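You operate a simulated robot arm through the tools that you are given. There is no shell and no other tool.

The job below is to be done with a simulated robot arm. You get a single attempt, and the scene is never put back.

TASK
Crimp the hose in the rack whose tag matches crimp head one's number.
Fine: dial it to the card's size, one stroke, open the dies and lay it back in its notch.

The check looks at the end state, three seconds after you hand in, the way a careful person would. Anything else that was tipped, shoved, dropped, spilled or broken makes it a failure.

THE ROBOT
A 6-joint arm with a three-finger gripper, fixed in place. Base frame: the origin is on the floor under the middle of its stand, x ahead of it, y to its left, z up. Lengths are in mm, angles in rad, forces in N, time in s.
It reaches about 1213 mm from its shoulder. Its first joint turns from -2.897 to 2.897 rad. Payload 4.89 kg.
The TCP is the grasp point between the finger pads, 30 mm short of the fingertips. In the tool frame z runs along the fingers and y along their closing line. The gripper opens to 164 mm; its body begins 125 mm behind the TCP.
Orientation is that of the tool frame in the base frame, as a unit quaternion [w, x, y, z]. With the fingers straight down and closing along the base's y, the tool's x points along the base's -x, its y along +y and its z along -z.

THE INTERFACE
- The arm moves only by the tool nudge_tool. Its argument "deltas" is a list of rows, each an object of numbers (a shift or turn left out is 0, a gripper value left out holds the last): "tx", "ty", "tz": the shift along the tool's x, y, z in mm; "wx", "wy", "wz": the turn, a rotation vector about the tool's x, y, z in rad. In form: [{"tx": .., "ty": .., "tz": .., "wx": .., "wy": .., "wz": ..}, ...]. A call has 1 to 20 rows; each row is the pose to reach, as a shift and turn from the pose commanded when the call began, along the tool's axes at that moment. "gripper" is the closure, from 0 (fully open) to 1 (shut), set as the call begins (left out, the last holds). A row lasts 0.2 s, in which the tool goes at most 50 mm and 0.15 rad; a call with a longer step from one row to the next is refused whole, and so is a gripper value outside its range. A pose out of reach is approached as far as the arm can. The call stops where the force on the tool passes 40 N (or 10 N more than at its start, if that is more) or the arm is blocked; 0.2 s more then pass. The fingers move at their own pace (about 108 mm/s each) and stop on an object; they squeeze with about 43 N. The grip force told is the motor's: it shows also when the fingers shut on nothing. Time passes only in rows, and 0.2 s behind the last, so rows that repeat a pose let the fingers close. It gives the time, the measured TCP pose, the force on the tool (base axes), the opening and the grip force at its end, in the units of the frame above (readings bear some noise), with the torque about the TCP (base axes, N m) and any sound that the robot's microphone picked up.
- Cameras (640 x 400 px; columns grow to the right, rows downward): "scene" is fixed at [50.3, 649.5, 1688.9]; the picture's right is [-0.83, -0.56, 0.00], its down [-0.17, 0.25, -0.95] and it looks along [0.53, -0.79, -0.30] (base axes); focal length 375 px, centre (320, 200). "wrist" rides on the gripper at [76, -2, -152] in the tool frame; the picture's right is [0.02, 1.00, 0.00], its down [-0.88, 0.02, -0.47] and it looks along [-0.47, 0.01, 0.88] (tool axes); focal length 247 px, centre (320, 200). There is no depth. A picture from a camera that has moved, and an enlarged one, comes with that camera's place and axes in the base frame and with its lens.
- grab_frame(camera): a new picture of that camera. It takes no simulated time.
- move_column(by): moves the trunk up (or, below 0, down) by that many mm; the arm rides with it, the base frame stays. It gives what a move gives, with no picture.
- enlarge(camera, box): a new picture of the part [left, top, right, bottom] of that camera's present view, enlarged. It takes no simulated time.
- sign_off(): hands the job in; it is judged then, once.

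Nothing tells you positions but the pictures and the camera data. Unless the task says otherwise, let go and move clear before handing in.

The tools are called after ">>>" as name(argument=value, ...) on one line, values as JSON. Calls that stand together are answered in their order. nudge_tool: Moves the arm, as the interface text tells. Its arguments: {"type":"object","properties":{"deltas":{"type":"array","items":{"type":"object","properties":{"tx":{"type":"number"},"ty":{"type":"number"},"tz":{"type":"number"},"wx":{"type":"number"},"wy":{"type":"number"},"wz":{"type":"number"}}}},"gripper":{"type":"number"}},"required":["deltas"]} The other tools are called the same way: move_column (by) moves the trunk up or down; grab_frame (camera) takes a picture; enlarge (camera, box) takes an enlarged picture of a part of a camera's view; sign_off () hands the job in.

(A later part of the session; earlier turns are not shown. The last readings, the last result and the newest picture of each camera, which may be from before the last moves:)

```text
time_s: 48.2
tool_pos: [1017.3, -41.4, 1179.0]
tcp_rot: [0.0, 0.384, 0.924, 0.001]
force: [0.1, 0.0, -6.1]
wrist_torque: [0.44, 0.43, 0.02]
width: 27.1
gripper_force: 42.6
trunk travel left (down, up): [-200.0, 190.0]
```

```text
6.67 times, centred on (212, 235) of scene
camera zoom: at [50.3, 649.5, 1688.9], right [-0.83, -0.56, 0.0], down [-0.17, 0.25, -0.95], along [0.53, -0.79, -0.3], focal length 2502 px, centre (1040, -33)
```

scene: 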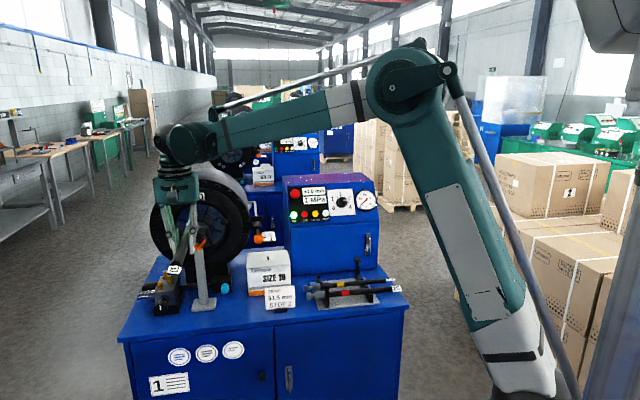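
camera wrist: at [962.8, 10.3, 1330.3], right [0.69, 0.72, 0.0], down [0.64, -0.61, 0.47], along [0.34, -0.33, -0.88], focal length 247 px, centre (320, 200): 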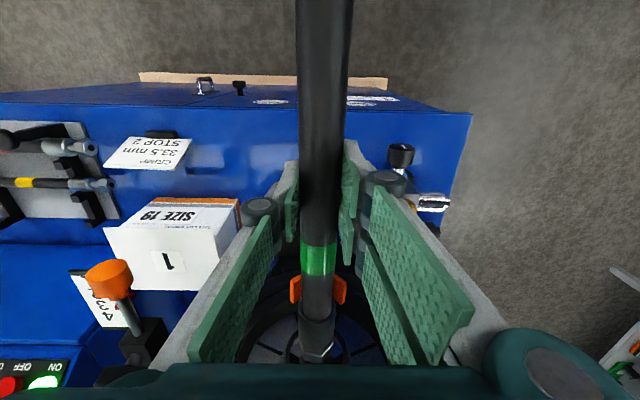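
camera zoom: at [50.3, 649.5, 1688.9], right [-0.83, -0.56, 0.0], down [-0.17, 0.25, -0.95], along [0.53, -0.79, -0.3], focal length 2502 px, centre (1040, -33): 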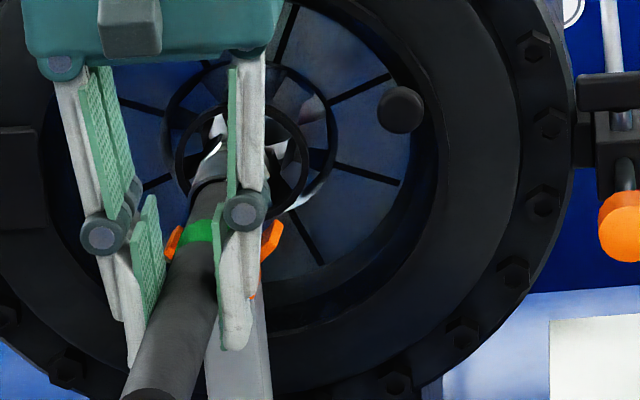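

The fitting is centred on both V and ring. I'll lower 3 mm, advance 26 mm to carry the ferrule past the V, lower to bore height, then check again before entering.

>>> nudge_tool(deltas=[{"tz": 3}, {"tx": -10, "tz": 3}, {"tx": -20, "tz": 3}, {"tx": -27, "tz": 3}, {"tx": -27, "tz": 7}, {"tx": -27, "tz": 10}, {"tx": -27, "tz": 10}])

>>> enlarge(camera="wrist", box=[230, 180, 410, 370])

>>> enlarge(camera="scene", box=[180, 205, 244, 265])

```text
time_s: 49.8
tool_pos: [1035.8, -61.9, 1166.6]
tcp_rot: [0.0, 0.383, 0.924, 0.0]
force: [-0.5, -0.2, -6.1]
wrist_torque: [0.41, 0.41, 0.02]
width: 26.8
gripper_force: 42.8
trunk travel left (down, up): [-200.0, 190.0]
```

```text
2.11 times, centred on (320, 275) of wrist
camera zoom: at [981.9, -8.8, 1319.8], right [0.69, 0.72, 0.0], down [0.64, -0.61, 0.47], along [0.34, -0.33, -0.88], focal length 520 px, centre (320, 42)
```

zoom: 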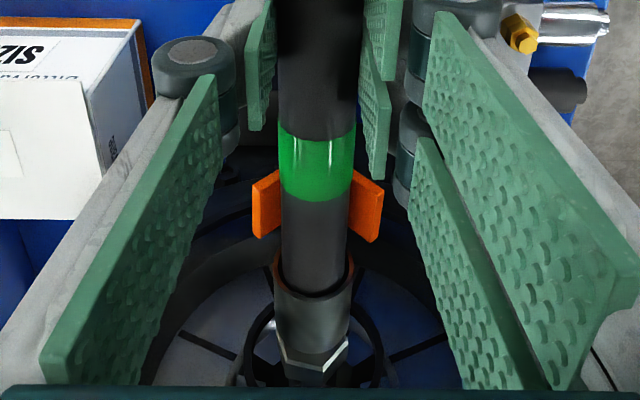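

```text
6.67 times, centred on (212, 235) of scene
camera zoom: at [50.3, 649.5, 1688.9], right [-0.83, -0.56, 0.0], down [-0.17, 0.25, -0.95], along [0.53, -0.79, -0.3], focal length 2502 px, centre (1040, -33)
```

zoom: 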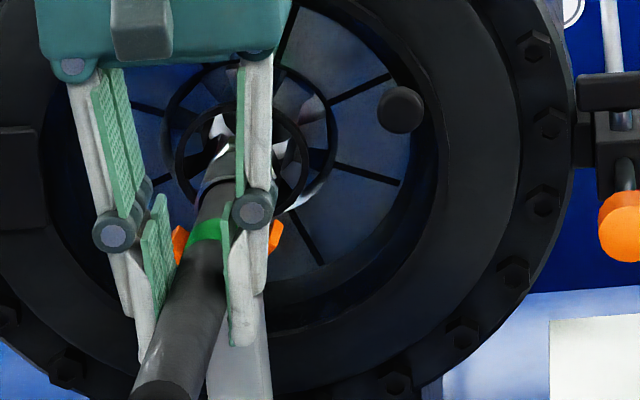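

Hose axis is now at bore height with the hex at the ring mouth, clear all round. I advance another 36 mm, keeping the fingers short of the V.

>>> nudge_tool(deltas=[{"tx": -8}, {"tx": -16}, {"tx": -24}, {"tx": -31}, {"tx": -36}, {"tx": -36}])

>>> grab_frame(camera="wrist")

>>> enlarge(camera="wrist", box=[230, 180, 410, 370])

>>> enlarge(camera="scene", box=[180, 205, 244, 265])

```text
time_s: 51.2
tool_pos: [1063.1, -87.1, 1167.6]
tcp_rot: [0.0, 0.384, 0.923, 0.0]
force: [-0.9, 0.1, -5.3]
wrist_torque: [0.43, 0.47, 0.0]
width: 26.9
gripper_force: 43.2
trunk travel left (down, up): [-200.0, 190.0]
```

```text
taken
camera wrist: at [1007.3, -34.1, 1320.7], right [0.69, 0.72, 0.0], down [0.64, -0.61, 0.47], along [0.34, -0.33, -0.88], focal length 247 px, centre (320, 200)
```

wrist: 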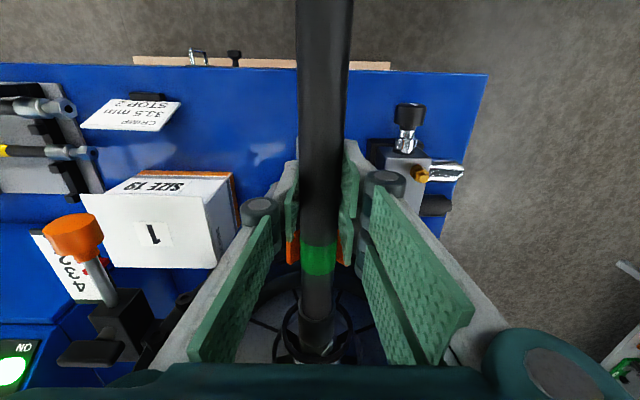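

```text
2.11 times, centred on (320, 275) of wrist
camera zoom: at [1007.3, -34.1, 1320.7], right [0.69, 0.72, 0.0], down [0.64, -0.61, 0.47], along [0.34, -0.33, -0.88], focal length 520 px, centre (320, 42)
```

zoom: 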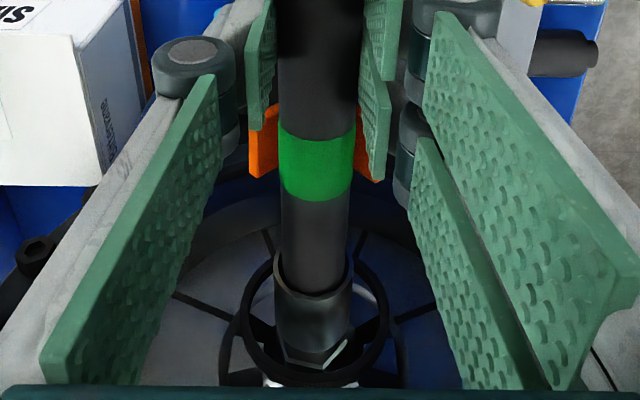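

```text
6.67 times, centred on (212, 235) of scene
camera zoom: at [50.3, 649.5, 1688.9], right [-0.83, -0.56, 0.0], down [-0.17, 0.25, -0.95], along [0.53, -0.79, -0.3], focal length 2502 px, centre (1040, -33)
```

zoom: 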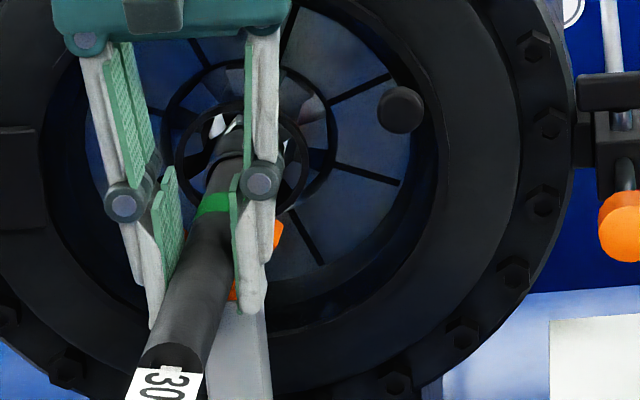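

The ferrule is in the ring and the fingers stop about 10 mm short of the V. Now I lower gently until the hose rests on the V, watching the vertical force.

>>> nudge_tool(deltas=[{"tz": 1}, {"tz": 2}, {"tz": 2}])

```text
time_s: 52.0
tool_pos: [1063.0, -88.8, 1165.0]
tcp_rot: [0.0, 0.383, 0.924, 0.0]
force: [0.5, 0.8, -6.4]
wrist_torque: [0.4, 0.39, 0.03]
width: 26.7
gripper_force: 42.4
trunk travel left (down, up): [-200.0, 190.0]
```

>>> nudge_tool(deltas=[{"tz": 1}, {"tz": 2}, {"tz": 2}])

```text
time_s: 52.8
tool_pos: [1061.2, -87.9, 1164.0]
tcp_rot: [0.0, 0.384, 0.923, 0.0]
force: [0.5, -0.2, -6.3]
wrist_torque: [0.46, 0.43, 0.03]
width: 26.9
gripper_force: 42.6
trunk travel left (down, up): [-200.0, 190.0]
```

>>> nudge_tool(deltas=[{"tz": 1}, {"tz": 2}, {"tz": 2}])

>>> enlarge(camera="wrist", box=[230, 180, 410, 370])

>>> enlarge(camera="scene", box=[180, 205, 244, 265])

```text
time_s: 53.6
tool_pos: [1061.7, -88.6, 1161.1]
tcp_rot: [-0.001, 0.384, 0.923, 0.0]
force: [-0.1, -0.2, -5.7]
wrist_torque: [0.43, 0.42, -0.06]
width: 26.7
gripper_force: 43.1
trunk travel left (down, up): [-200.0, 190.0]
```

```text
2.11 times, centred on (320, 275) of wrist
camera zoom: at [1007.0, -34.7, 1313.8], right [0.69, 0.72, 0.0], down [0.64, -0.61, 0.47], along [0.34, -0.33, -0.88], focal length 520 px, centre (320, 42)
```

zoom: 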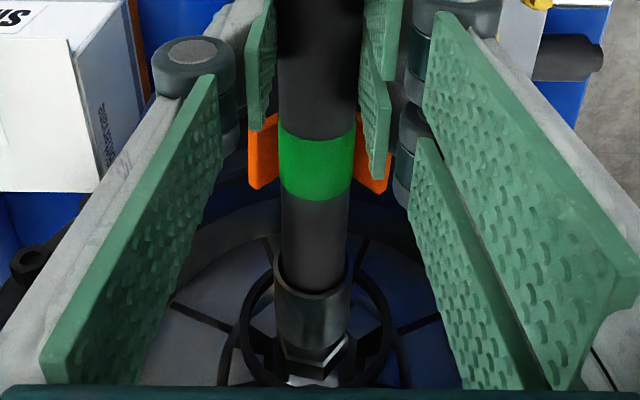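

```text
6.67 times, centred on (212, 235) of scene
camera zoom: at [50.3, 649.5, 1688.9], right [-0.83, -0.56, 0.0], down [-0.17, 0.25, -0.95], along [0.53, -0.79, -0.3], focal length 2502 px, centre (1040, -33)
```

zoom: 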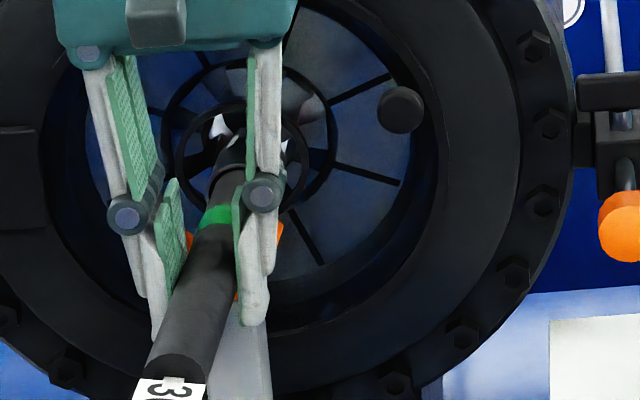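

>>> nudge_tool(deltas=[{"tz": 1}, {"tz": 2}, {"tz": 2}])

>>> nudge_tool(deltas=[{"tz": 1}, {"tz": 2}, {"tz": 2}])

```text
time_s: 54.4
tool_pos: [1061.8, -88.6, 1160.6]
tcp_rot: [0.0, 0.383, 0.924, 0.0]
force: [0.3, -0.5, -5.7]
wrist_torque: [0.45, 0.4, 0.01]
width: 26.9
gripper_force: 42.5
trunk travel left (down, up): [-200.0, 190.0]
```

```text
time_s: 55.2
tool_pos: [1061.0, -86.5, 1157.3]
tcp_rot: [0.0, 0.384, 0.923, 0.0]
force: [3.4, -0.5, 4.4]
wrist_torque: [-0.21, -0.13, 0.23]
width: 27.1
gripper_force: 43.1
trunk travel left (down, up): [-200.0, 190.0]
```

Contact felt on the V-rest (about 80 mm ahead of the grip). The nose will settle on the ring only a few mm lower, so I open the fingers to ~50 mm.

>>> nudge_tool(deltas=[{"tz": 0}, {"tz": 0}, {"tz": 0}, {"tz": 0}], gripper=0.7)

>>> grab_frame(camera="wrist")

>>> enlarge(camera="wrist", box=[230, 180, 410, 370])

>>> enlarge(camera="scene", box=[164, 195, 260, 285])

```text
time_s: 56.2
tool_pos: [1061.5, -87.6, 1158.2]
tcp_rot: [0.001, 0.384, 0.924, 0.0]
force: [-0.7, 0.6, -0.2]
wrist_torque: [-0.01, 0.02, 0.05]
width: 49.1
gripper_force: 0.0
trunk travel left (down, up): [-200.0, 190.0]
```

```text
taken
camera wrist: at [1006.7, -34.4, 1309.9], right [0.69, 0.72, 0.0], down [0.64, -0.61, 0.47], along [0.34, -0.33, -0.88], focal length 247 px, centre (320, 200)
```

wrist: 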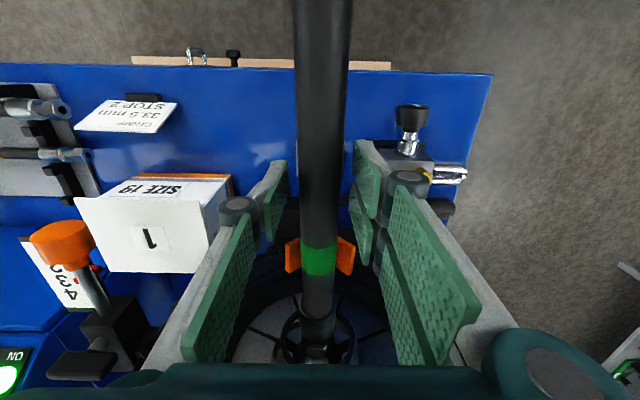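

```text
2.11 times, centred on (320, 275) of wrist
camera zoom: at [1006.7, -34.4, 1309.9], right [0.69, 0.72, 0.0], down [0.64, -0.61, 0.47], along [0.34, -0.33, -0.88], focal length 520 px, centre (320, 42)
```

zoom: 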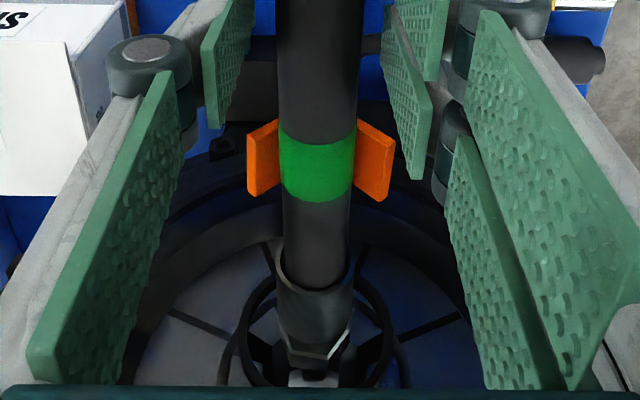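

```text
4.44 times, centred on (212, 240) of scene
camera zoom: at [50.3, 649.5, 1688.9], right [-0.83, -0.56, 0.0], down [-0.17, 0.25, -0.95], along [0.53, -0.79, -0.3], focal length 1668 px, centre (800, 22)
```

zoom: 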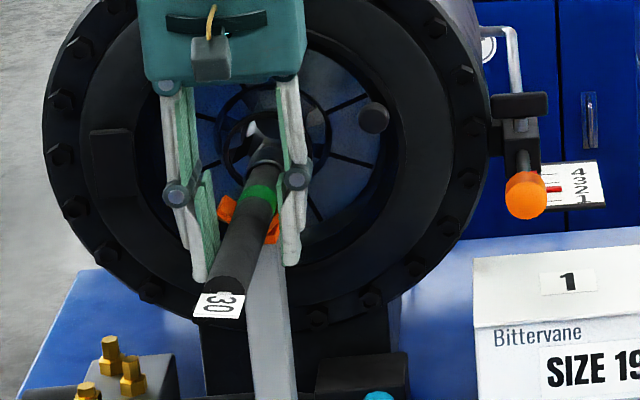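

The hose rests stably on the V and ring. With the fingers open I slide straight back 72 mm along the hose to take hold near its tail.

>>> nudge_tool(deltas=[{"tx": 12}, {"tx": 28}, {"tx": 44}, {"tx": 60}, {"tx": 72}, {"tx": 72}])

>>> grab_frame(camera="wrist")

>>> enlarge(camera="wrist", box=[230, 180, 410, 370])

>>> enlarge(camera="scene", box=[164, 195, 260, 285])

```text
time_s: 57.6
tool_pos: [1011.0, -36.3, 1158.3]
tcp_rot: [-0.001, 0.383, 0.924, 0.0]
force: [-0.3, 0.5, -0.6]
wrist_torque: [0.01, -0.04, -0.01]
width: 49.1
gripper_force: 0.0
trunk travel left (down, up): [-200.0, 190.0]
```

```text
taken
camera wrist: at [955.1, 16.8, 1310.1], right [0.69, 0.72, 0.0], down [0.64, -0.61, 0.47], along [0.34, -0.33, -0.88], focal length 247 px, centre (320, 200)
```

wrist: 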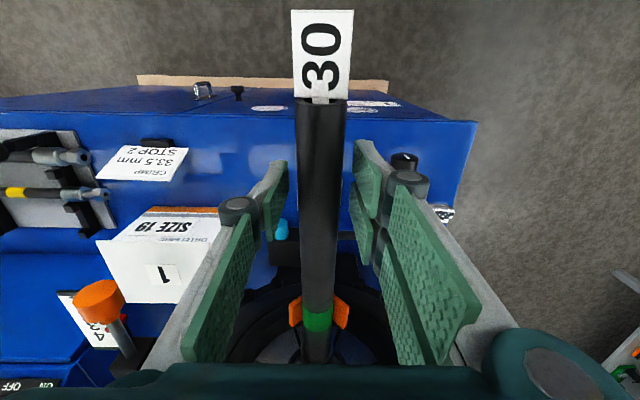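

```text
2.11 times, centred on (320, 275) of wrist
camera zoom: at [955.1, 16.8, 1310.1], right [0.69, 0.72, 0.0], down [0.64, -0.61, 0.47], along [0.34, -0.33, -0.88], focal length 520 px, centre (320, 42)
```

zoom: 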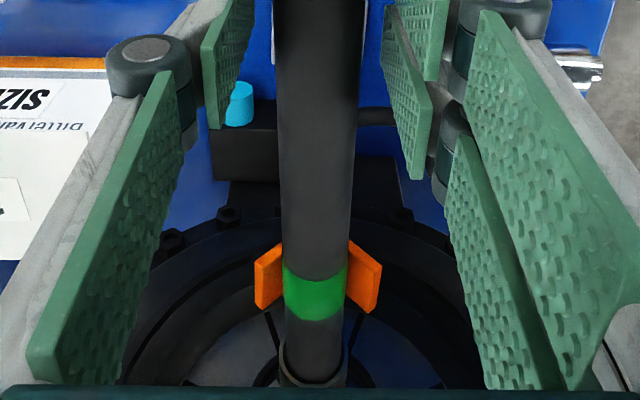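

```text
4.44 times, centred on (212, 240) of scene
camera zoom: at [50.3, 649.5, 1688.9], right [-0.83, -0.56, 0.0], down [-0.17, 0.25, -0.95], along [0.53, -0.79, -0.3], focal length 1668 px, centre (800, 22)
```

zoom: 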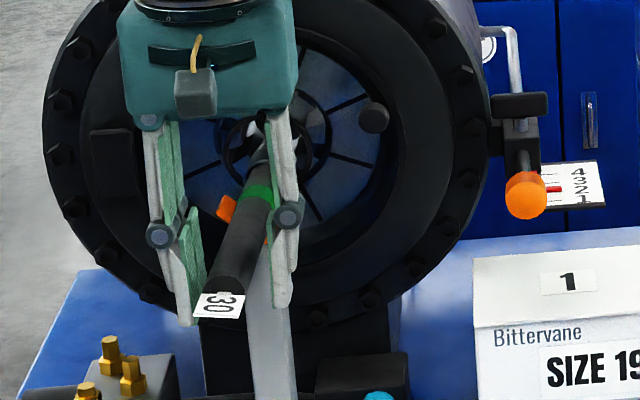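

>>> enlarge(camera="scene", box=[196, 208, 236, 248])

>>> enlarge(camera="wrist", box=[270, 290, 370, 370])

```text
10.00 times, centred on (216, 228) of scene
camera zoom: at [50.3, 649.5, 1688.9], right [-0.83, -0.56, 0.0], down [-0.17, 0.25, -0.95], along [0.53, -0.79, -0.3], focal length 3752 px, centre (1360, -80)
```

zoom: 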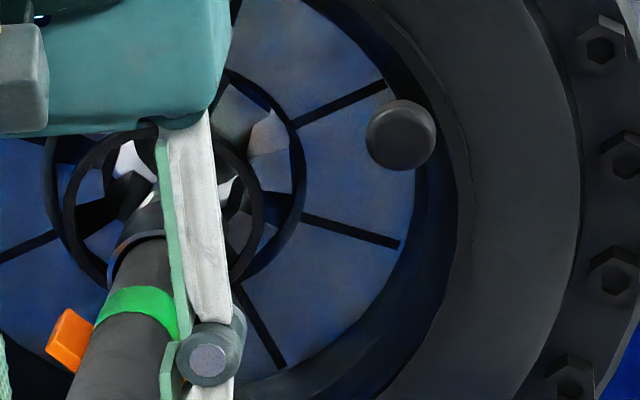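

```text
5.00 times, centred on (320, 330) of wrist
camera zoom: at [955.1, 16.8, 1310.1], right [0.69, 0.72, 0.0], down [0.64, -0.61, 0.47], along [0.34, -0.33, -0.88], focal length 1235 px, centre (320, -450)
```

zoom: 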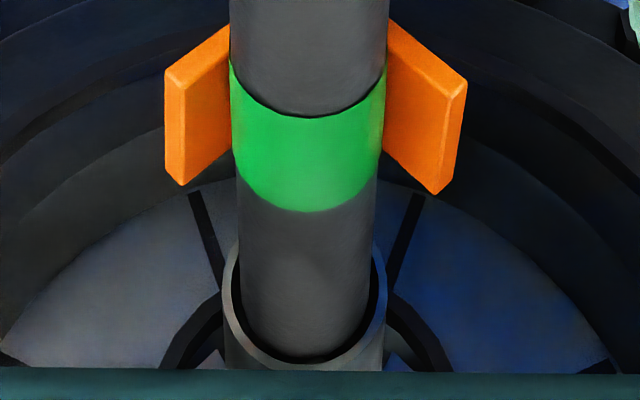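

I close on the tail end of the hose, then check the load.

>>> nudge_tool(deltas=[{"tz": 0}, {"tz": 0}, {"tz": 0}], gripper=1.0)

>>> nudge_tool(deltas=[{"tz": 2, "wy": -0.015}, {"tz": 4, "wy": -0.03}, {"tz": 6, "wy": -0.045}, {"tz": 6, "wy": -0.045}])

>>> enlarge(camera="scene", box=[196, 208, 236, 248])

>>> grab_frame(camera="wrist")

```text
time_s: 58.4
tool_pos: [1009.9, -36.3, 1157.9]
tcp_rot: [0.0, 0.384, 0.923, 0.0]
force: [2.3, 1.0, 0.2]
wrist_torque: [0.01, -0.04, 0.39]
width: 26.3
gripper_force: 43.2
trunk travel left (down, up): [-200.0, 190.0]
```

```text
time_s: 59.4
tool_pos: [1011.3, -36.0, 1152.3]
tcp_rot: [0.021, 0.384, 0.923, -0.008]
force: [0.3, 0.9, -0.6]
wrist_torque: [0.55, 0.58, 0.19]
width: 26.2
gripper_force: 43.1
trunk travel left (down, up): [-200.0, 190.0]
```

```text
10.00 times, centred on (216, 228) of scene
camera zoom: at [50.3, 649.5, 1688.9], right [-0.83, -0.56, 0.0], down [-0.17, 0.25, -0.95], along [0.53, -0.79, -0.3], focal length 3752 px, centre (1360, -80)
```

zoom: 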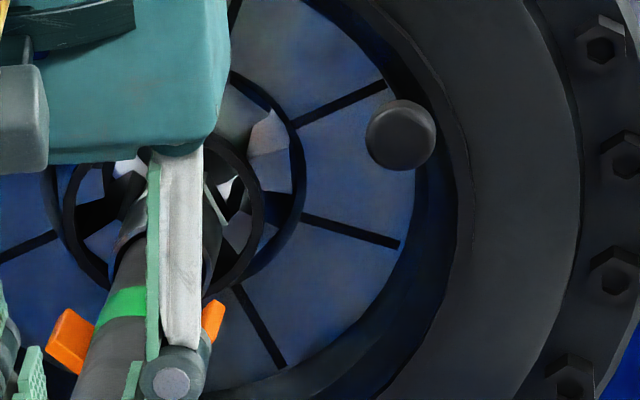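

```text
taken
camera wrist: at [951.0, 21.2, 1300.1], right [0.69, 0.72, 0.0], down [0.62, -0.59, 0.51], along [0.37, -0.36, -0.86], focal length 247 px, centre (320, 200)
```

wrist: 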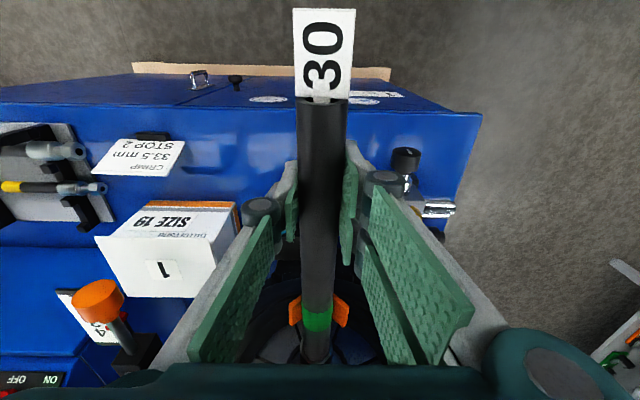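

>>> nudge_tool(deltas=[{"tz": 0}, {"tz": 0}])

>>> enlarge(camera="wrist", box=[270, 290, 370, 370])

```text
time_s: 60.0
tool_pos: [1010.3, -37.7, 1152.5]
tcp_rot: [0.021, 0.383, 0.924, -0.008]
force: [2.1, 0.7, -0.6]
wrist_torque: [0.23, 0.24, 0.32]
width: 26.5
gripper_force: 43.0
trunk travel left (down, up): [-200.0, 190.0]
```

```text
5.00 times, centred on (320, 330) of wrist
camera zoom: at [951.0, 21.2, 1300.3], right [0.69, 0.72, 0.0], down [0.62, -0.59, 0.51], along [0.37, -0.36, -0.86], focal length 1235 px, centre (320, -450)
```

zoom: 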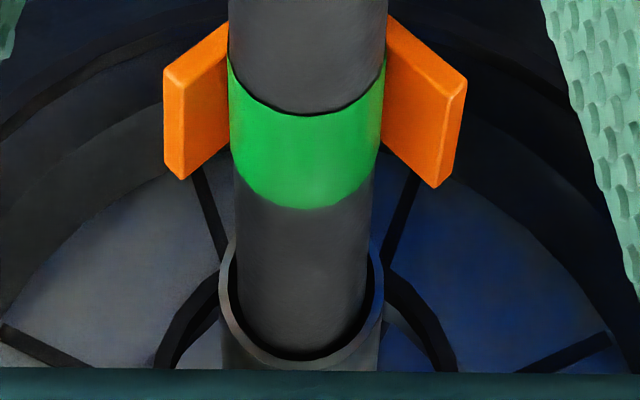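

The hose pivots slowly in the grip, so its angle is set by the V and the tail height. I'll lower the tail a few mm more to raise the nose toward bore centre.

>>> nudge_tool(deltas=[{"tz": 1.5}, {"tz": 3}, {"tz": 4}, {"tz": 4}, {"tz": 4}, {"tz": 4}])

>>> enlarge(camera="scene", box=[196, 208, 236, 248])

>>> enlarge(camera="wrist", box=[270, 290, 370, 370])

```text
time_s: 61.4
tool_pos: [1011.4, -36.9, 1147.0]
tcp_rot: [0.021, 0.383, 0.923, -0.009]
force: [-0.1, 8.1, 6.2]
wrist_torque: [-0.31, -0.3, 0.63]
width: 26.1
gripper_force: 43.2
trunk travel left (down, up): [-200.0, 190.0]
```

```text
10.00 times, centred on (216, 228) of scene
camera zoom: at [50.3, 649.5, 1688.9], right [-0.83, -0.56, 0.0], down [-0.17, 0.25, -0.95], along [0.53, -0.79, -0.3], focal length 3752 px, centre (1360, -80)
```

zoom: 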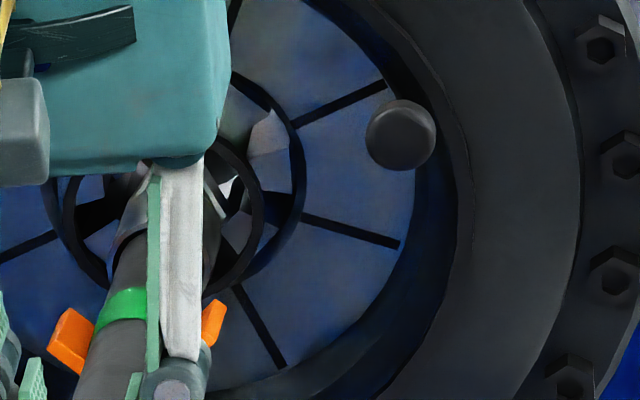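

```text
5.00 times, centred on (320, 330) of wrist
camera zoom: at [950.9, 21.5, 1296.1], right [0.69, 0.72, 0.0], down [0.62, -0.59, 0.51], along [0.37, -0.36, -0.86], focal length 1235 px, centre (320, -450)
```

zoom: 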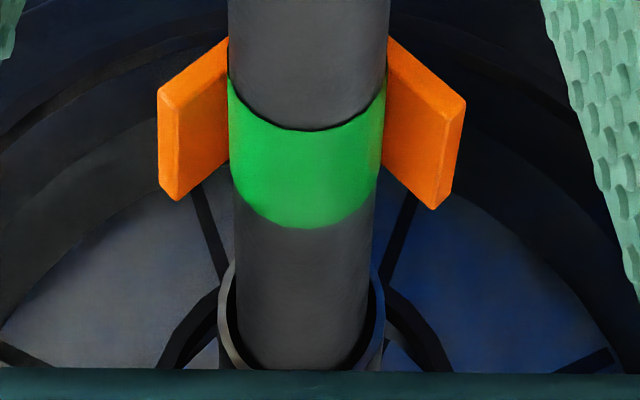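

The hose is now pressed onto the V with a slight sideways load; I'll shift 1.5 mm to relieve that, then push forward in small steps while watching the force.

>>> nudge_tool(deltas=[{"ty": 1}, {"ty": 1.5}, {"ty": 1.5}])

>>> nudge_tool(deltas=[{"tx": -3}, {"tx": -6}, {"tx": -9}, {"tx": -12}, {"tx": -12}])

>>> enlarge(camera="scene", box=[196, 208, 236, 248])

>>> enlarge(camera="wrist", box=[270, 290, 370, 370])

```text
time_s: 62.2
tool_pos: [1012.8, -37.6, 1146.6]
tcp_rot: [0.021, 0.383, 0.923, -0.009]
force: [-3.7, -1.3, 0.1]
wrist_torque: [0.39, 0.4, -0.59]
width: 26.2
gripper_force: 43.0
trunk travel left (down, up): [-200.0, 190.0]
```

```text
time_s: 62.9
tool_pos: [1015.3, -37.5, 1148.8]
tcp_rot: [0.018, 0.382, 0.924, -0.008]
force: [-16.7, 7.8, 7.5]
wrist_torque: [0.15, 0.0, -0.97]
width: 26.2
gripper_force: 42.8
trunk travel left (down, up): [-200.0, 190.0]
stopped in row 3: the force on the tool passed its limit at 44 N (the readings are from after the stop); the commanded pose is now the measured one
```

```text
10.00 times, centred on (216, 228) of scene
camera zoom: at [50.3, 649.5, 1688.9], right [-0.83, -0.56, 0.0], down [-0.17, 0.25, -0.95], along [0.53, -0.79, -0.3], focal length 3752 px, centre (1360, -80)
```

zoom: 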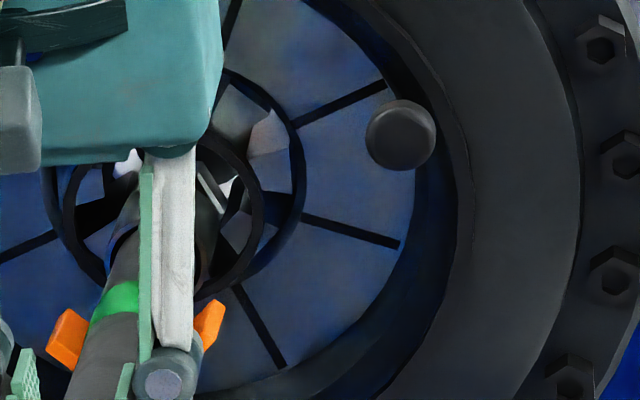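

```text
5.00 times, centred on (320, 330) of wrist
camera zoom: at [955.7, 20.4, 1298.5], right [0.69, 0.72, 0.0], down [0.62, -0.59, 0.51], along [0.37, -0.35, -0.86], focal length 1235 px, centre (320, -450)
```

zoom: 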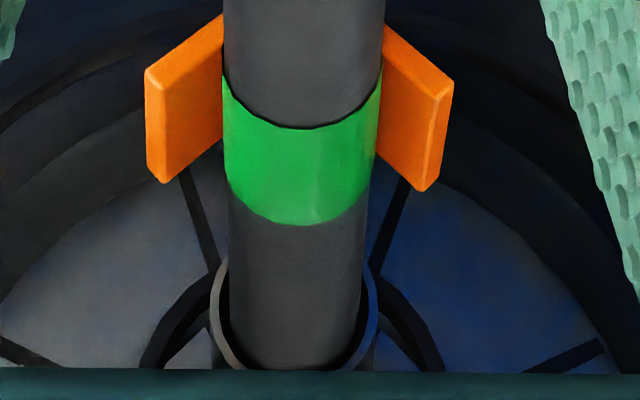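

The hex has caught on the front face of the dies. I'll let go, lift clear, and look at how the nose sits in the bore.

>>> nudge_tool(deltas=[{"tz": 0}, {"tz": 0}, {"tz": 0}], gripper=0.7)

>>> nudge_tool(deltas=[{"tz": -20}, {"tz": -45}, {"tz": -75}, {"tz": -105}, {"tz": -135}, {"tz": -160}])

>>> enlarge(camera="scene", box=[180, 205, 244, 265])

>>> grab_frame(camera="wrist")

```text
time_s: 63.7
tool_pos: [1017.0, -39.1, 1148.9]
tcp_rot: [0.019, 0.383, 0.924, -0.008]
force: [-0.4, 0.3, 0.8]
wrist_torque: [0.02, -0.03, 0.0]
width: 49.1
gripper_force: 0.1
trunk travel left (down, up): [-200.0, 190.0]
```

```text
time_s: 65.1
tool_pos: [1010.9, -33.6, 1309.2]
tcp_rot: [0.02, 0.383, 0.923, -0.008]
force: [0.7, 1.3, 0.9]
wrist_torque: [-0.01, 0.04, 0.0]
width: 49.3
gripper_force: 0.1
trunk travel left (down, up): [-200.0, 190.0]
```

```text
6.67 times, centred on (212, 235) of scene
camera zoom: at [50.3, 649.5, 1688.9], right [-0.83, -0.56, 0.0], down [-0.17, 0.25, -0.95], along [0.53, -0.79, -0.3], focal length 2502 px, centre (1040, -33)
```

zoom: 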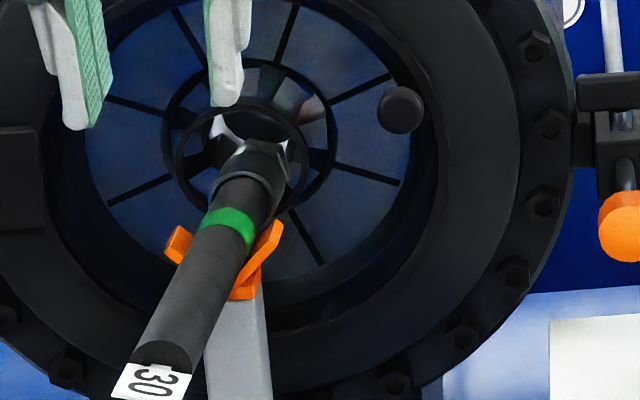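

```text
taken
camera wrist: at [952.1, 24.3, 1457.6], right [0.69, 0.72, 0.0], down [0.62, -0.59, 0.51], along [0.37, -0.35, -0.86], focal length 247 px, centre (320, 200)
```

wrist: 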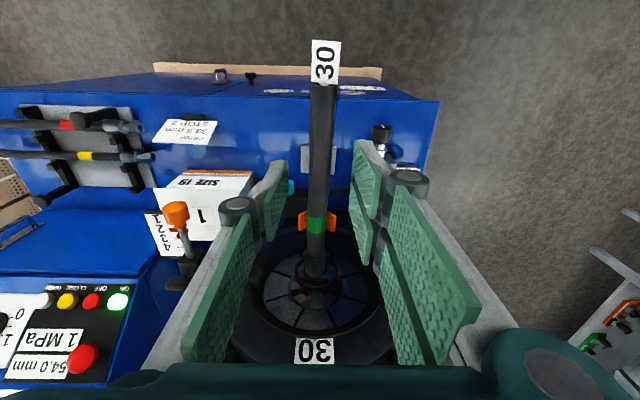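

>>> enlarge(camera="wrist", box=[270, 200, 370, 320])

>>> enlarge(camera="wrist", box=[280, 30, 360, 240])

>>> enlarge(camera="scene", box=[194, 210, 234, 250])

```text
3.33 times, centred on (320, 260) of wrist
camera zoom: at [952.1, 24.3, 1457.6], right [0.69, 0.72, 0.0], down [0.62, -0.59, 0.51], along [0.37, -0.35, -0.86], focal length 823 px, centre (320, 0)
```

zoom: 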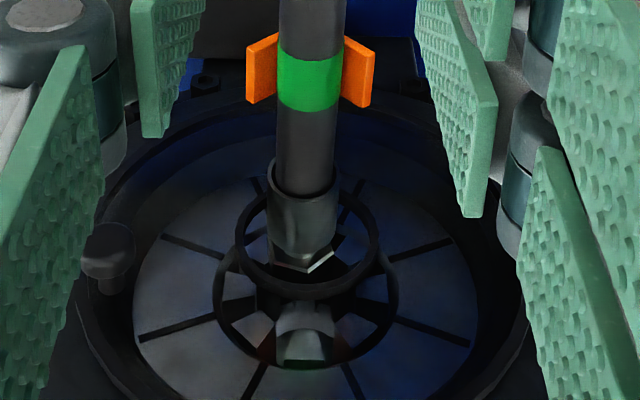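

```text
1.90 times, centred on (320, 135) of wrist
camera zoom: at [952.1, 24.3, 1457.6], right [0.69, 0.72, 0.0], down [0.62, -0.59, 0.51], along [0.37, -0.35, -0.86], focal length 470 px, centre (320, 324)
```

zoom: 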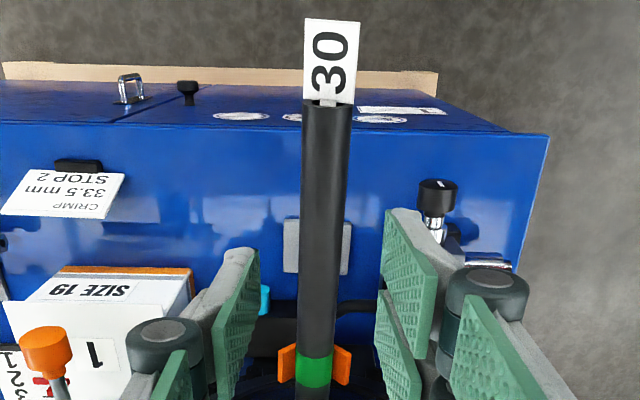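

```text
10.00 times, centred on (214, 230) of scene
camera zoom: at [50.3, 649.5, 1688.9], right [-0.83, -0.56, 0.0], down [-0.17, 0.25, -0.95], along [0.53, -0.79, -0.3], focal length 3752 px, centre (1380, -100)
```

zoom: 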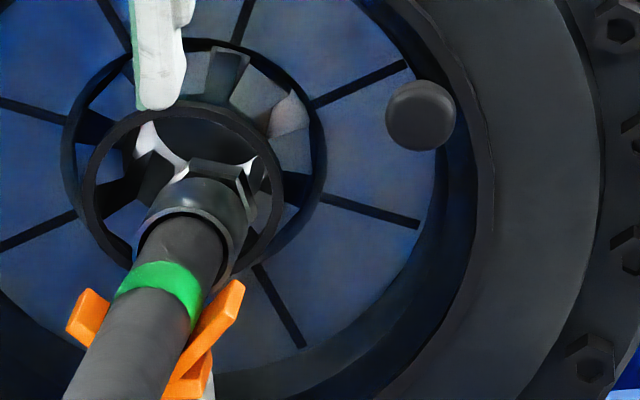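

>>> enlarge(camera="scene", box=[200, 215, 224, 239])

>>> enlarge(camera="wrist", box=[290, 245, 340, 300])

```text
16.00 times, centred on (212, 227) of scene
camera zoom: at [50.3, 649.5, 1688.9], right [-0.83, -0.56, 0.0], down [-0.17, 0.25, -0.95], along [0.53, -0.79, -0.3], focal length 6004 px, centre (2048, -232)
```

zoom: 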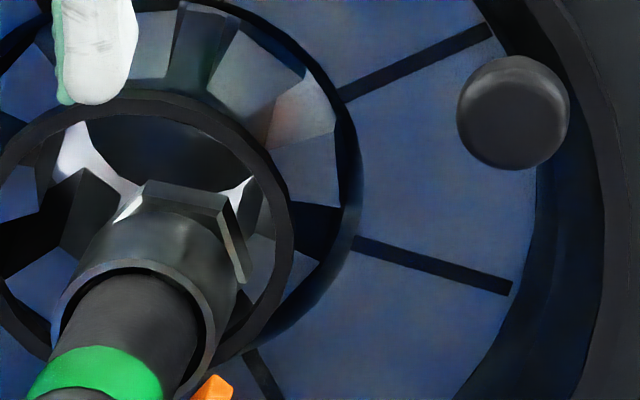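

```text
7.27 times, centred on (315, 272) of wrist
camera zoom: at [952.1, 24.3, 1457.6], right [0.69, 0.72, 0.0], down [0.62, -0.59, 0.51], along [0.37, -0.35, -0.86], focal length 1796 px, centre (356, -327)
```

zoom: 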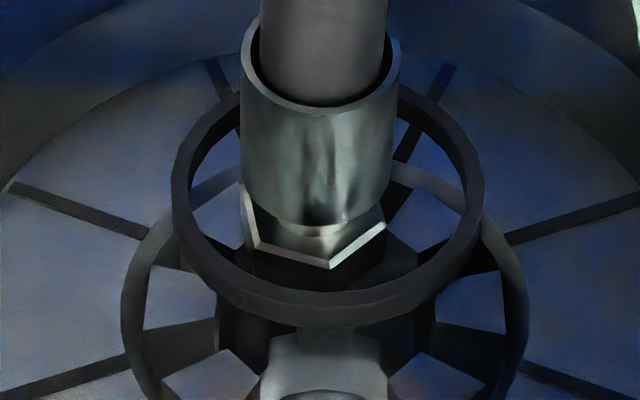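

The nose sits about 3 mm to one side and low, so the hex met the die faces. A vertical grip lets the hose pivot, so I'll roll the gripper 60° and clamp the tail from the side and above. That holds it level. First I'll stage at a stand-off.

>>> nudge_tool(deltas=[{"tx": 0.8, "ty": -12.4, "tz": 9.6, "wx": -0.1163, "wy": 0.0045, "wz": 0.0026}, {"tx": 1.7, "ty": -24.9, "tz": 19.3, "wx": -0.2326, "wy": 0.0091, "wz": 0.0052}, {"tx": 2.5, "ty": -37.3, "tz": 28.9, "wx": -0.3489, "wy": 0.0136, "wz": 0.0079}, {"tx": 3.3, "ty": -49.8, "tz": 38.6, "wx": -0.4652, "wy": 0.0181, "wz": 0.0105}, {"tx": 4.2, "ty": -62.2, "tz": 48.2, "wx": -0.5816, "wy": 0.0227, "wz": 0.0131}, {"tx": 5, "ty": -74.7, "tz": 57.9, "wx": -0.6979, "wy": 0.0272, "wz": 0.0157}, {"tx": 5.8, "ty": -87.1, "tz": 67.5, "wx": -0.8142, "wy": 0.0317, "wz": 0.0184}, {"tx": 6.7, "ty": -99.6, "tz": 77.2, "wx": -0.9305, "wy": 0.0363, "wz": 0.021}, {"tx": 7.5, "ty": -112, "tz": 86.8, "wx": -1.0468, "wy": 0.0408, "wz": 0.0236}, {"tx": 7.5, "ty": -112, "tz": 86.8, "wx": -1.0468, "wy": 0.0408, "wz": 0.0236}])

>>> grab_frame(camera="wrist")

>>> grab_frame(camera="scene")

>>> enlarge(camera="scene", box=[164, 195, 260, 285])

```text
time_s: 67.3
tool_pos: [929.5, -109.7, 1221.7]
tcp_rot: [0.19, 0.333, 0.8, 0.462]
force: [0.3, -1.2, 0.2]
wrist_torque: [0.03, -0.01, 0.05]
width: 49.1
gripper_force: 0.1
trunk travel left (down, up): [-200.0, 190.0]
```

```text
taken
camera wrist: at [781.9, -150.6, 1296.7], right [0.34, 0.37, 0.87], down [0.34, -0.91, 0.25], along [0.88, 0.21, -0.43], focal length 247 px, centre (320, 200)
```

wrist: 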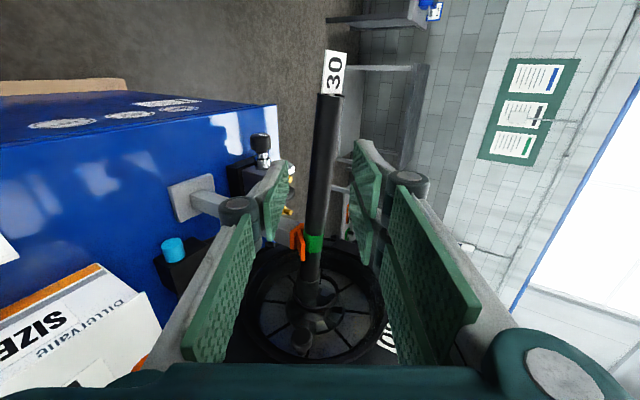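

```text
taken
```

scene: 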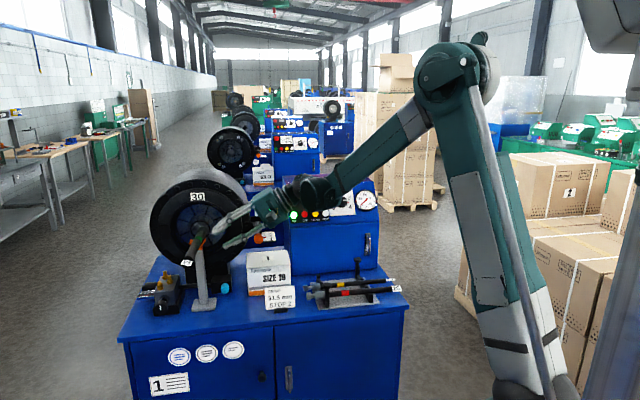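

```text
4.44 times, centred on (212, 240) of scene
camera zoom: at [50.3, 649.5, 1688.9], right [-0.83, -0.56, 0.0], down [-0.17, 0.25, -0.95], along [0.53, -0.79, -0.3], focal length 1668 px, centre (800, 22)
```

zoom: 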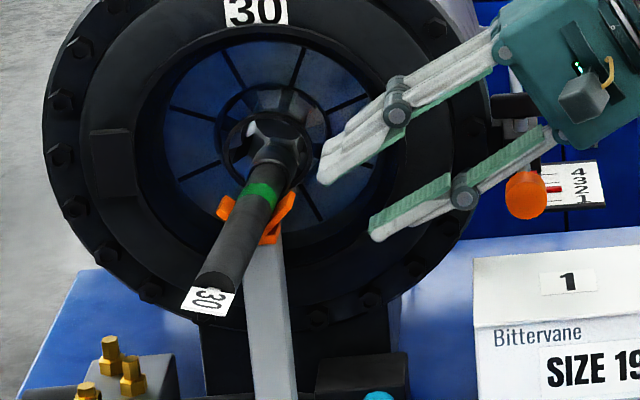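

The scene camera now sees the bore unobstructed, and the gripper is rolled as planned. I'll enlarge the wrist view to measure the hose and bore against the tool's closing plane.

>>> enlarge(camera="wrist", box=[230, 210, 400, 370])

>>> enlarge(camera="wrist", box=[280, 80, 360, 250])

>>> enlarge(camera="scene", box=[194, 210, 234, 250])

```text
2.50 times, centred on (315, 290) of wrist
camera zoom: at [781.9, -150.6, 1296.7], right [0.34, 0.37, 0.87], down [0.34, -0.91, 0.25], along [0.88, 0.21, -0.43], focal length 617 px, centre (332, -25)
```

zoom: 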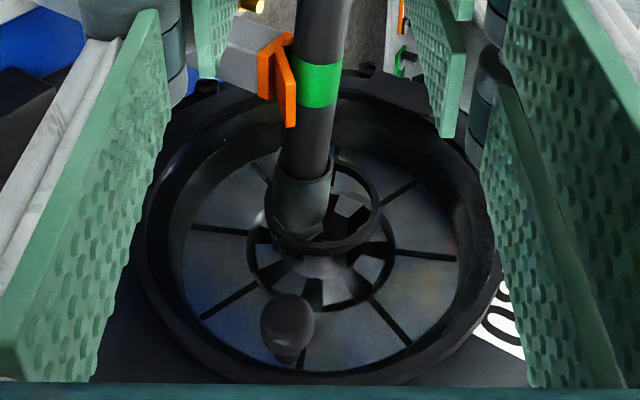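

```text
2.35 times, centred on (320, 165) of wrist
camera zoom: at [781.9, -150.6, 1296.7], right [0.34, 0.37, 0.87], down [0.34, -0.91, 0.25], along [0.88, 0.21, -0.43], focal length 581 px, centre (320, 282)
```

zoom: 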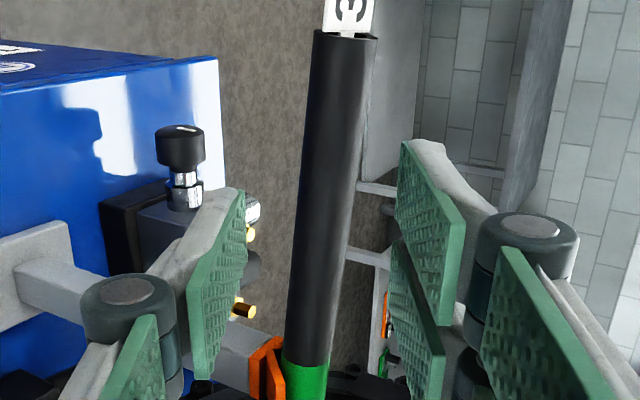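

```text
10.00 times, centred on (214, 230) of scene
camera zoom: at [50.3, 649.5, 1688.9], right [-0.83, -0.56, 0.0], down [-0.17, 0.25, -0.95], along [0.53, -0.79, -0.3], focal length 3752 px, centre (1380, -100)
```

zoom: 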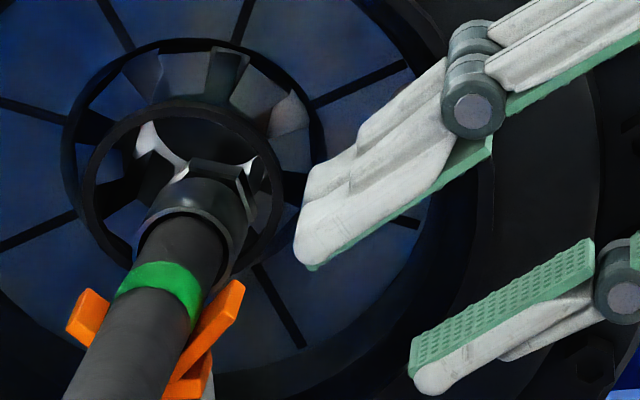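

In the tool's closing plane the bore axis lies at about y −2.4 and the V-rest axis at about −5, with the hose tail high at +5. I'll widen to 70 mm, shift −4.5 mm, and advance 120 mm so the fingers straddle the tail above and below.

>>> nudge_tool(deltas=[{"ty": -2, "tz": 10}, {"ty": -4.5, "tz": 25}, {"ty": -4.5, "tz": 45}, {"ty": -4.5, "tz": 65}, {"ty": -4.5, "tz": 85}, {"ty": -4.5, "tz": 103}, {"ty": -4.5, "tz": 120}, {"ty": -4.5, "tz": 120}], gripper=0.573)

>>> grab_frame(camera="wrist")

>>> enlarge(camera="scene", box=[164, 195, 260, 285])

```text
time_s: 69.1
tool_pos: [1003.0, -38.2, 1156.1]
tcp_rot: [0.19, 0.332, 0.8, 0.462]
force: [-0.3, -0.8, 0.6]
wrist_torque: [0.01, -0.01, 0.0]
width: 69.9
gripper_force: 0.1
trunk travel left (down, up): [-200.0, 190.0]
```

```text
taken
camera wrist: at [854.8, -78.6, 1231.8], right [0.34, 0.37, 0.87], down [0.34, -0.91, 0.25], along [0.88, 0.21, -0.43], focal length 247 px, centre (320, 200)
```

wrist: 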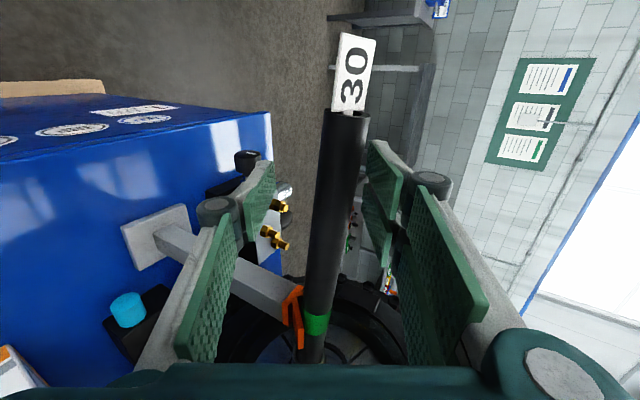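

```text
4.44 times, centred on (212, 240) of scene
camera zoom: at [50.3, 649.5, 1688.9], right [-0.83, -0.56, 0.0], down [-0.17, 0.25, -0.95], along [0.53, -0.79, -0.3], focal length 1668 px, centre (800, 22)
```

zoom: 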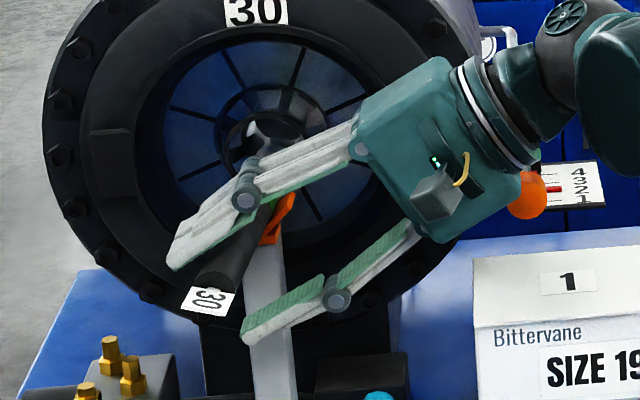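

The fingers straddle the hose tail. Closing to clamp and level it.

>>> nudge_tool(deltas=[{"tz": 0}, {"tz": 0}, {"tz": 0}, {"tz": 0}], gripper=1.0)

>>> grab_frame(camera="wrist")

>>> enlarge(camera="scene", box=[164, 195, 260, 285])

>>> enlarge(camera="scene", box=[194, 210, 234, 250])

```text
time_s: 70.1
tool_pos: [1002.6, -38.1, 1156.8]
tcp_rot: [0.19, 0.332, 0.8, 0.462]
force: [-6.3, 1.1, -1.2]
wrist_torque: [1.17, 1.38, -0.56]
width: 27.3
gripper_force: 42.8
trunk travel left (down, up): [-200.0, 190.0]
```

```text
taken
camera wrist: at [854.7, -78.7, 1231.8], right [0.34, 0.37, 0.87], down [0.34, -0.91, 0.25], along [0.88, 0.21, -0.43], focal length 247 px, centre (320, 200)
```

wrist: 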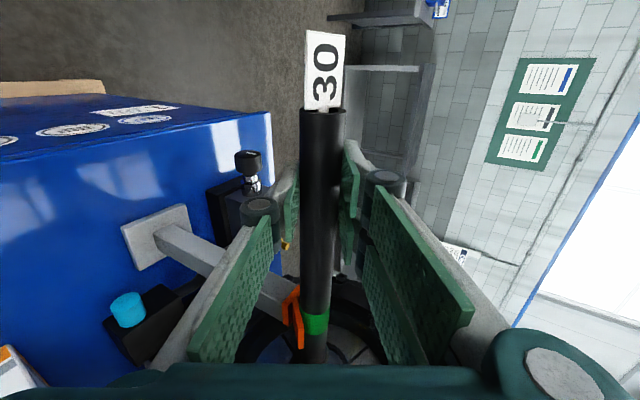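

```text
4.44 times, centred on (212, 240) of scene
camera zoom: at [50.3, 649.5, 1688.9], right [-0.83, -0.56, 0.0], down [-0.17, 0.25, -0.95], along [0.53, -0.79, -0.3], focal length 1668 px, centre (800, 22)
```

zoom: 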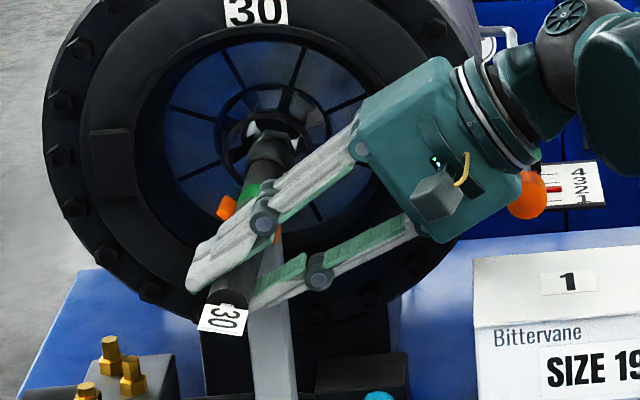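

```text
10.00 times, centred on (214, 230) of scene
camera zoom: at [50.3, 649.5, 1688.9], right [-0.83, -0.56, 0.0], down [-0.17, 0.25, -0.95], along [0.53, -0.79, -0.3], focal length 3752 px, centre (1380, -100)
```

zoom: 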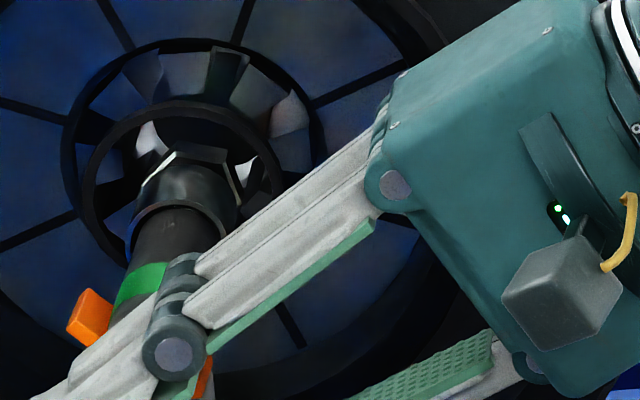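

The clamp brought the nose up and centred it in the ring. Now I push forward in small steps and watch the force.

>>> nudge_tool(deltas=[{"tx": -2}, {"tx": -4}, {"tx": -6}, {"tx": -8}])

>>> enlarge(camera="scene", box=[194, 210, 234, 250])

```text
time_s: 70.9
tool_pos: [1003.7, -38.0, 1155.8]
tcp_rot: [0.187, 0.331, 0.8, 0.464]
force: [-11.7, 5.3, 0.2]
wrist_torque: [1.44, 1.55, -0.66]
width: 27.2
gripper_force: 42.6
trunk travel left (down, up): [-200.0, 190.0]
stopped in row 3: the force on the tool passed its limit at 43 N (the readings are from after the stop); the commanded pose is now the measured one
```

```text
10.00 times, centred on (214, 230) of scene
camera zoom: at [50.3, 649.5, 1688.9], right [-0.83, -0.56, 0.0], down [-0.17, 0.25, -0.95], along [0.53, -0.79, -0.3], focal length 3752 px, centre (1380, -100)
```

zoom: 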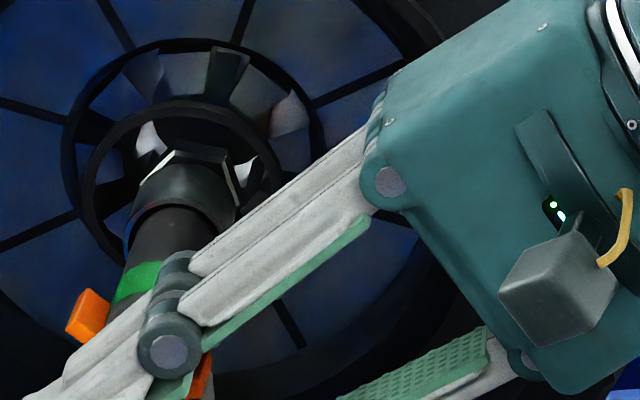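

>>> enlarge(camera="scene", box=[198, 212, 222, 242])

>>> enlarge(camera="scene", box=[180, 200, 240, 290])

```text
13.33 times, centred on (210, 227) of scene
camera zoom: at [50.3, 649.5, 1688.9], right [-0.83, -0.56, 0.0], down [-0.17, 0.25, -0.95], along [0.53, -0.79, -0.3], focal length 5003 px, centre (1787, -160)
```

zoom: 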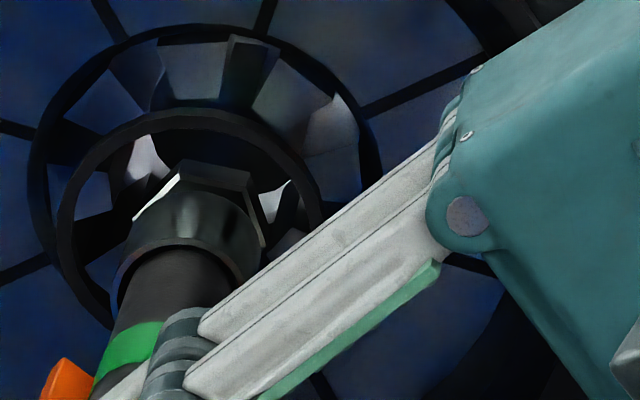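

```text
4.44 times, centred on (210, 245) of scene
camera zoom: at [50.3, 649.5, 1688.9], right [-0.83, -0.56, 0.0], down [-0.17, 0.25, -0.95], along [0.53, -0.79, -0.3], focal length 1668 px, centre (809, 0)
```

zoom: 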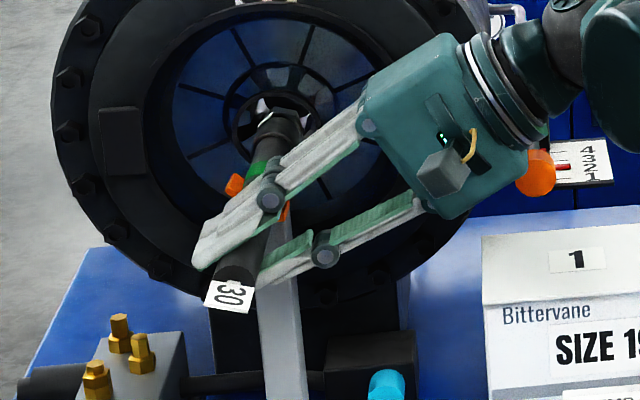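

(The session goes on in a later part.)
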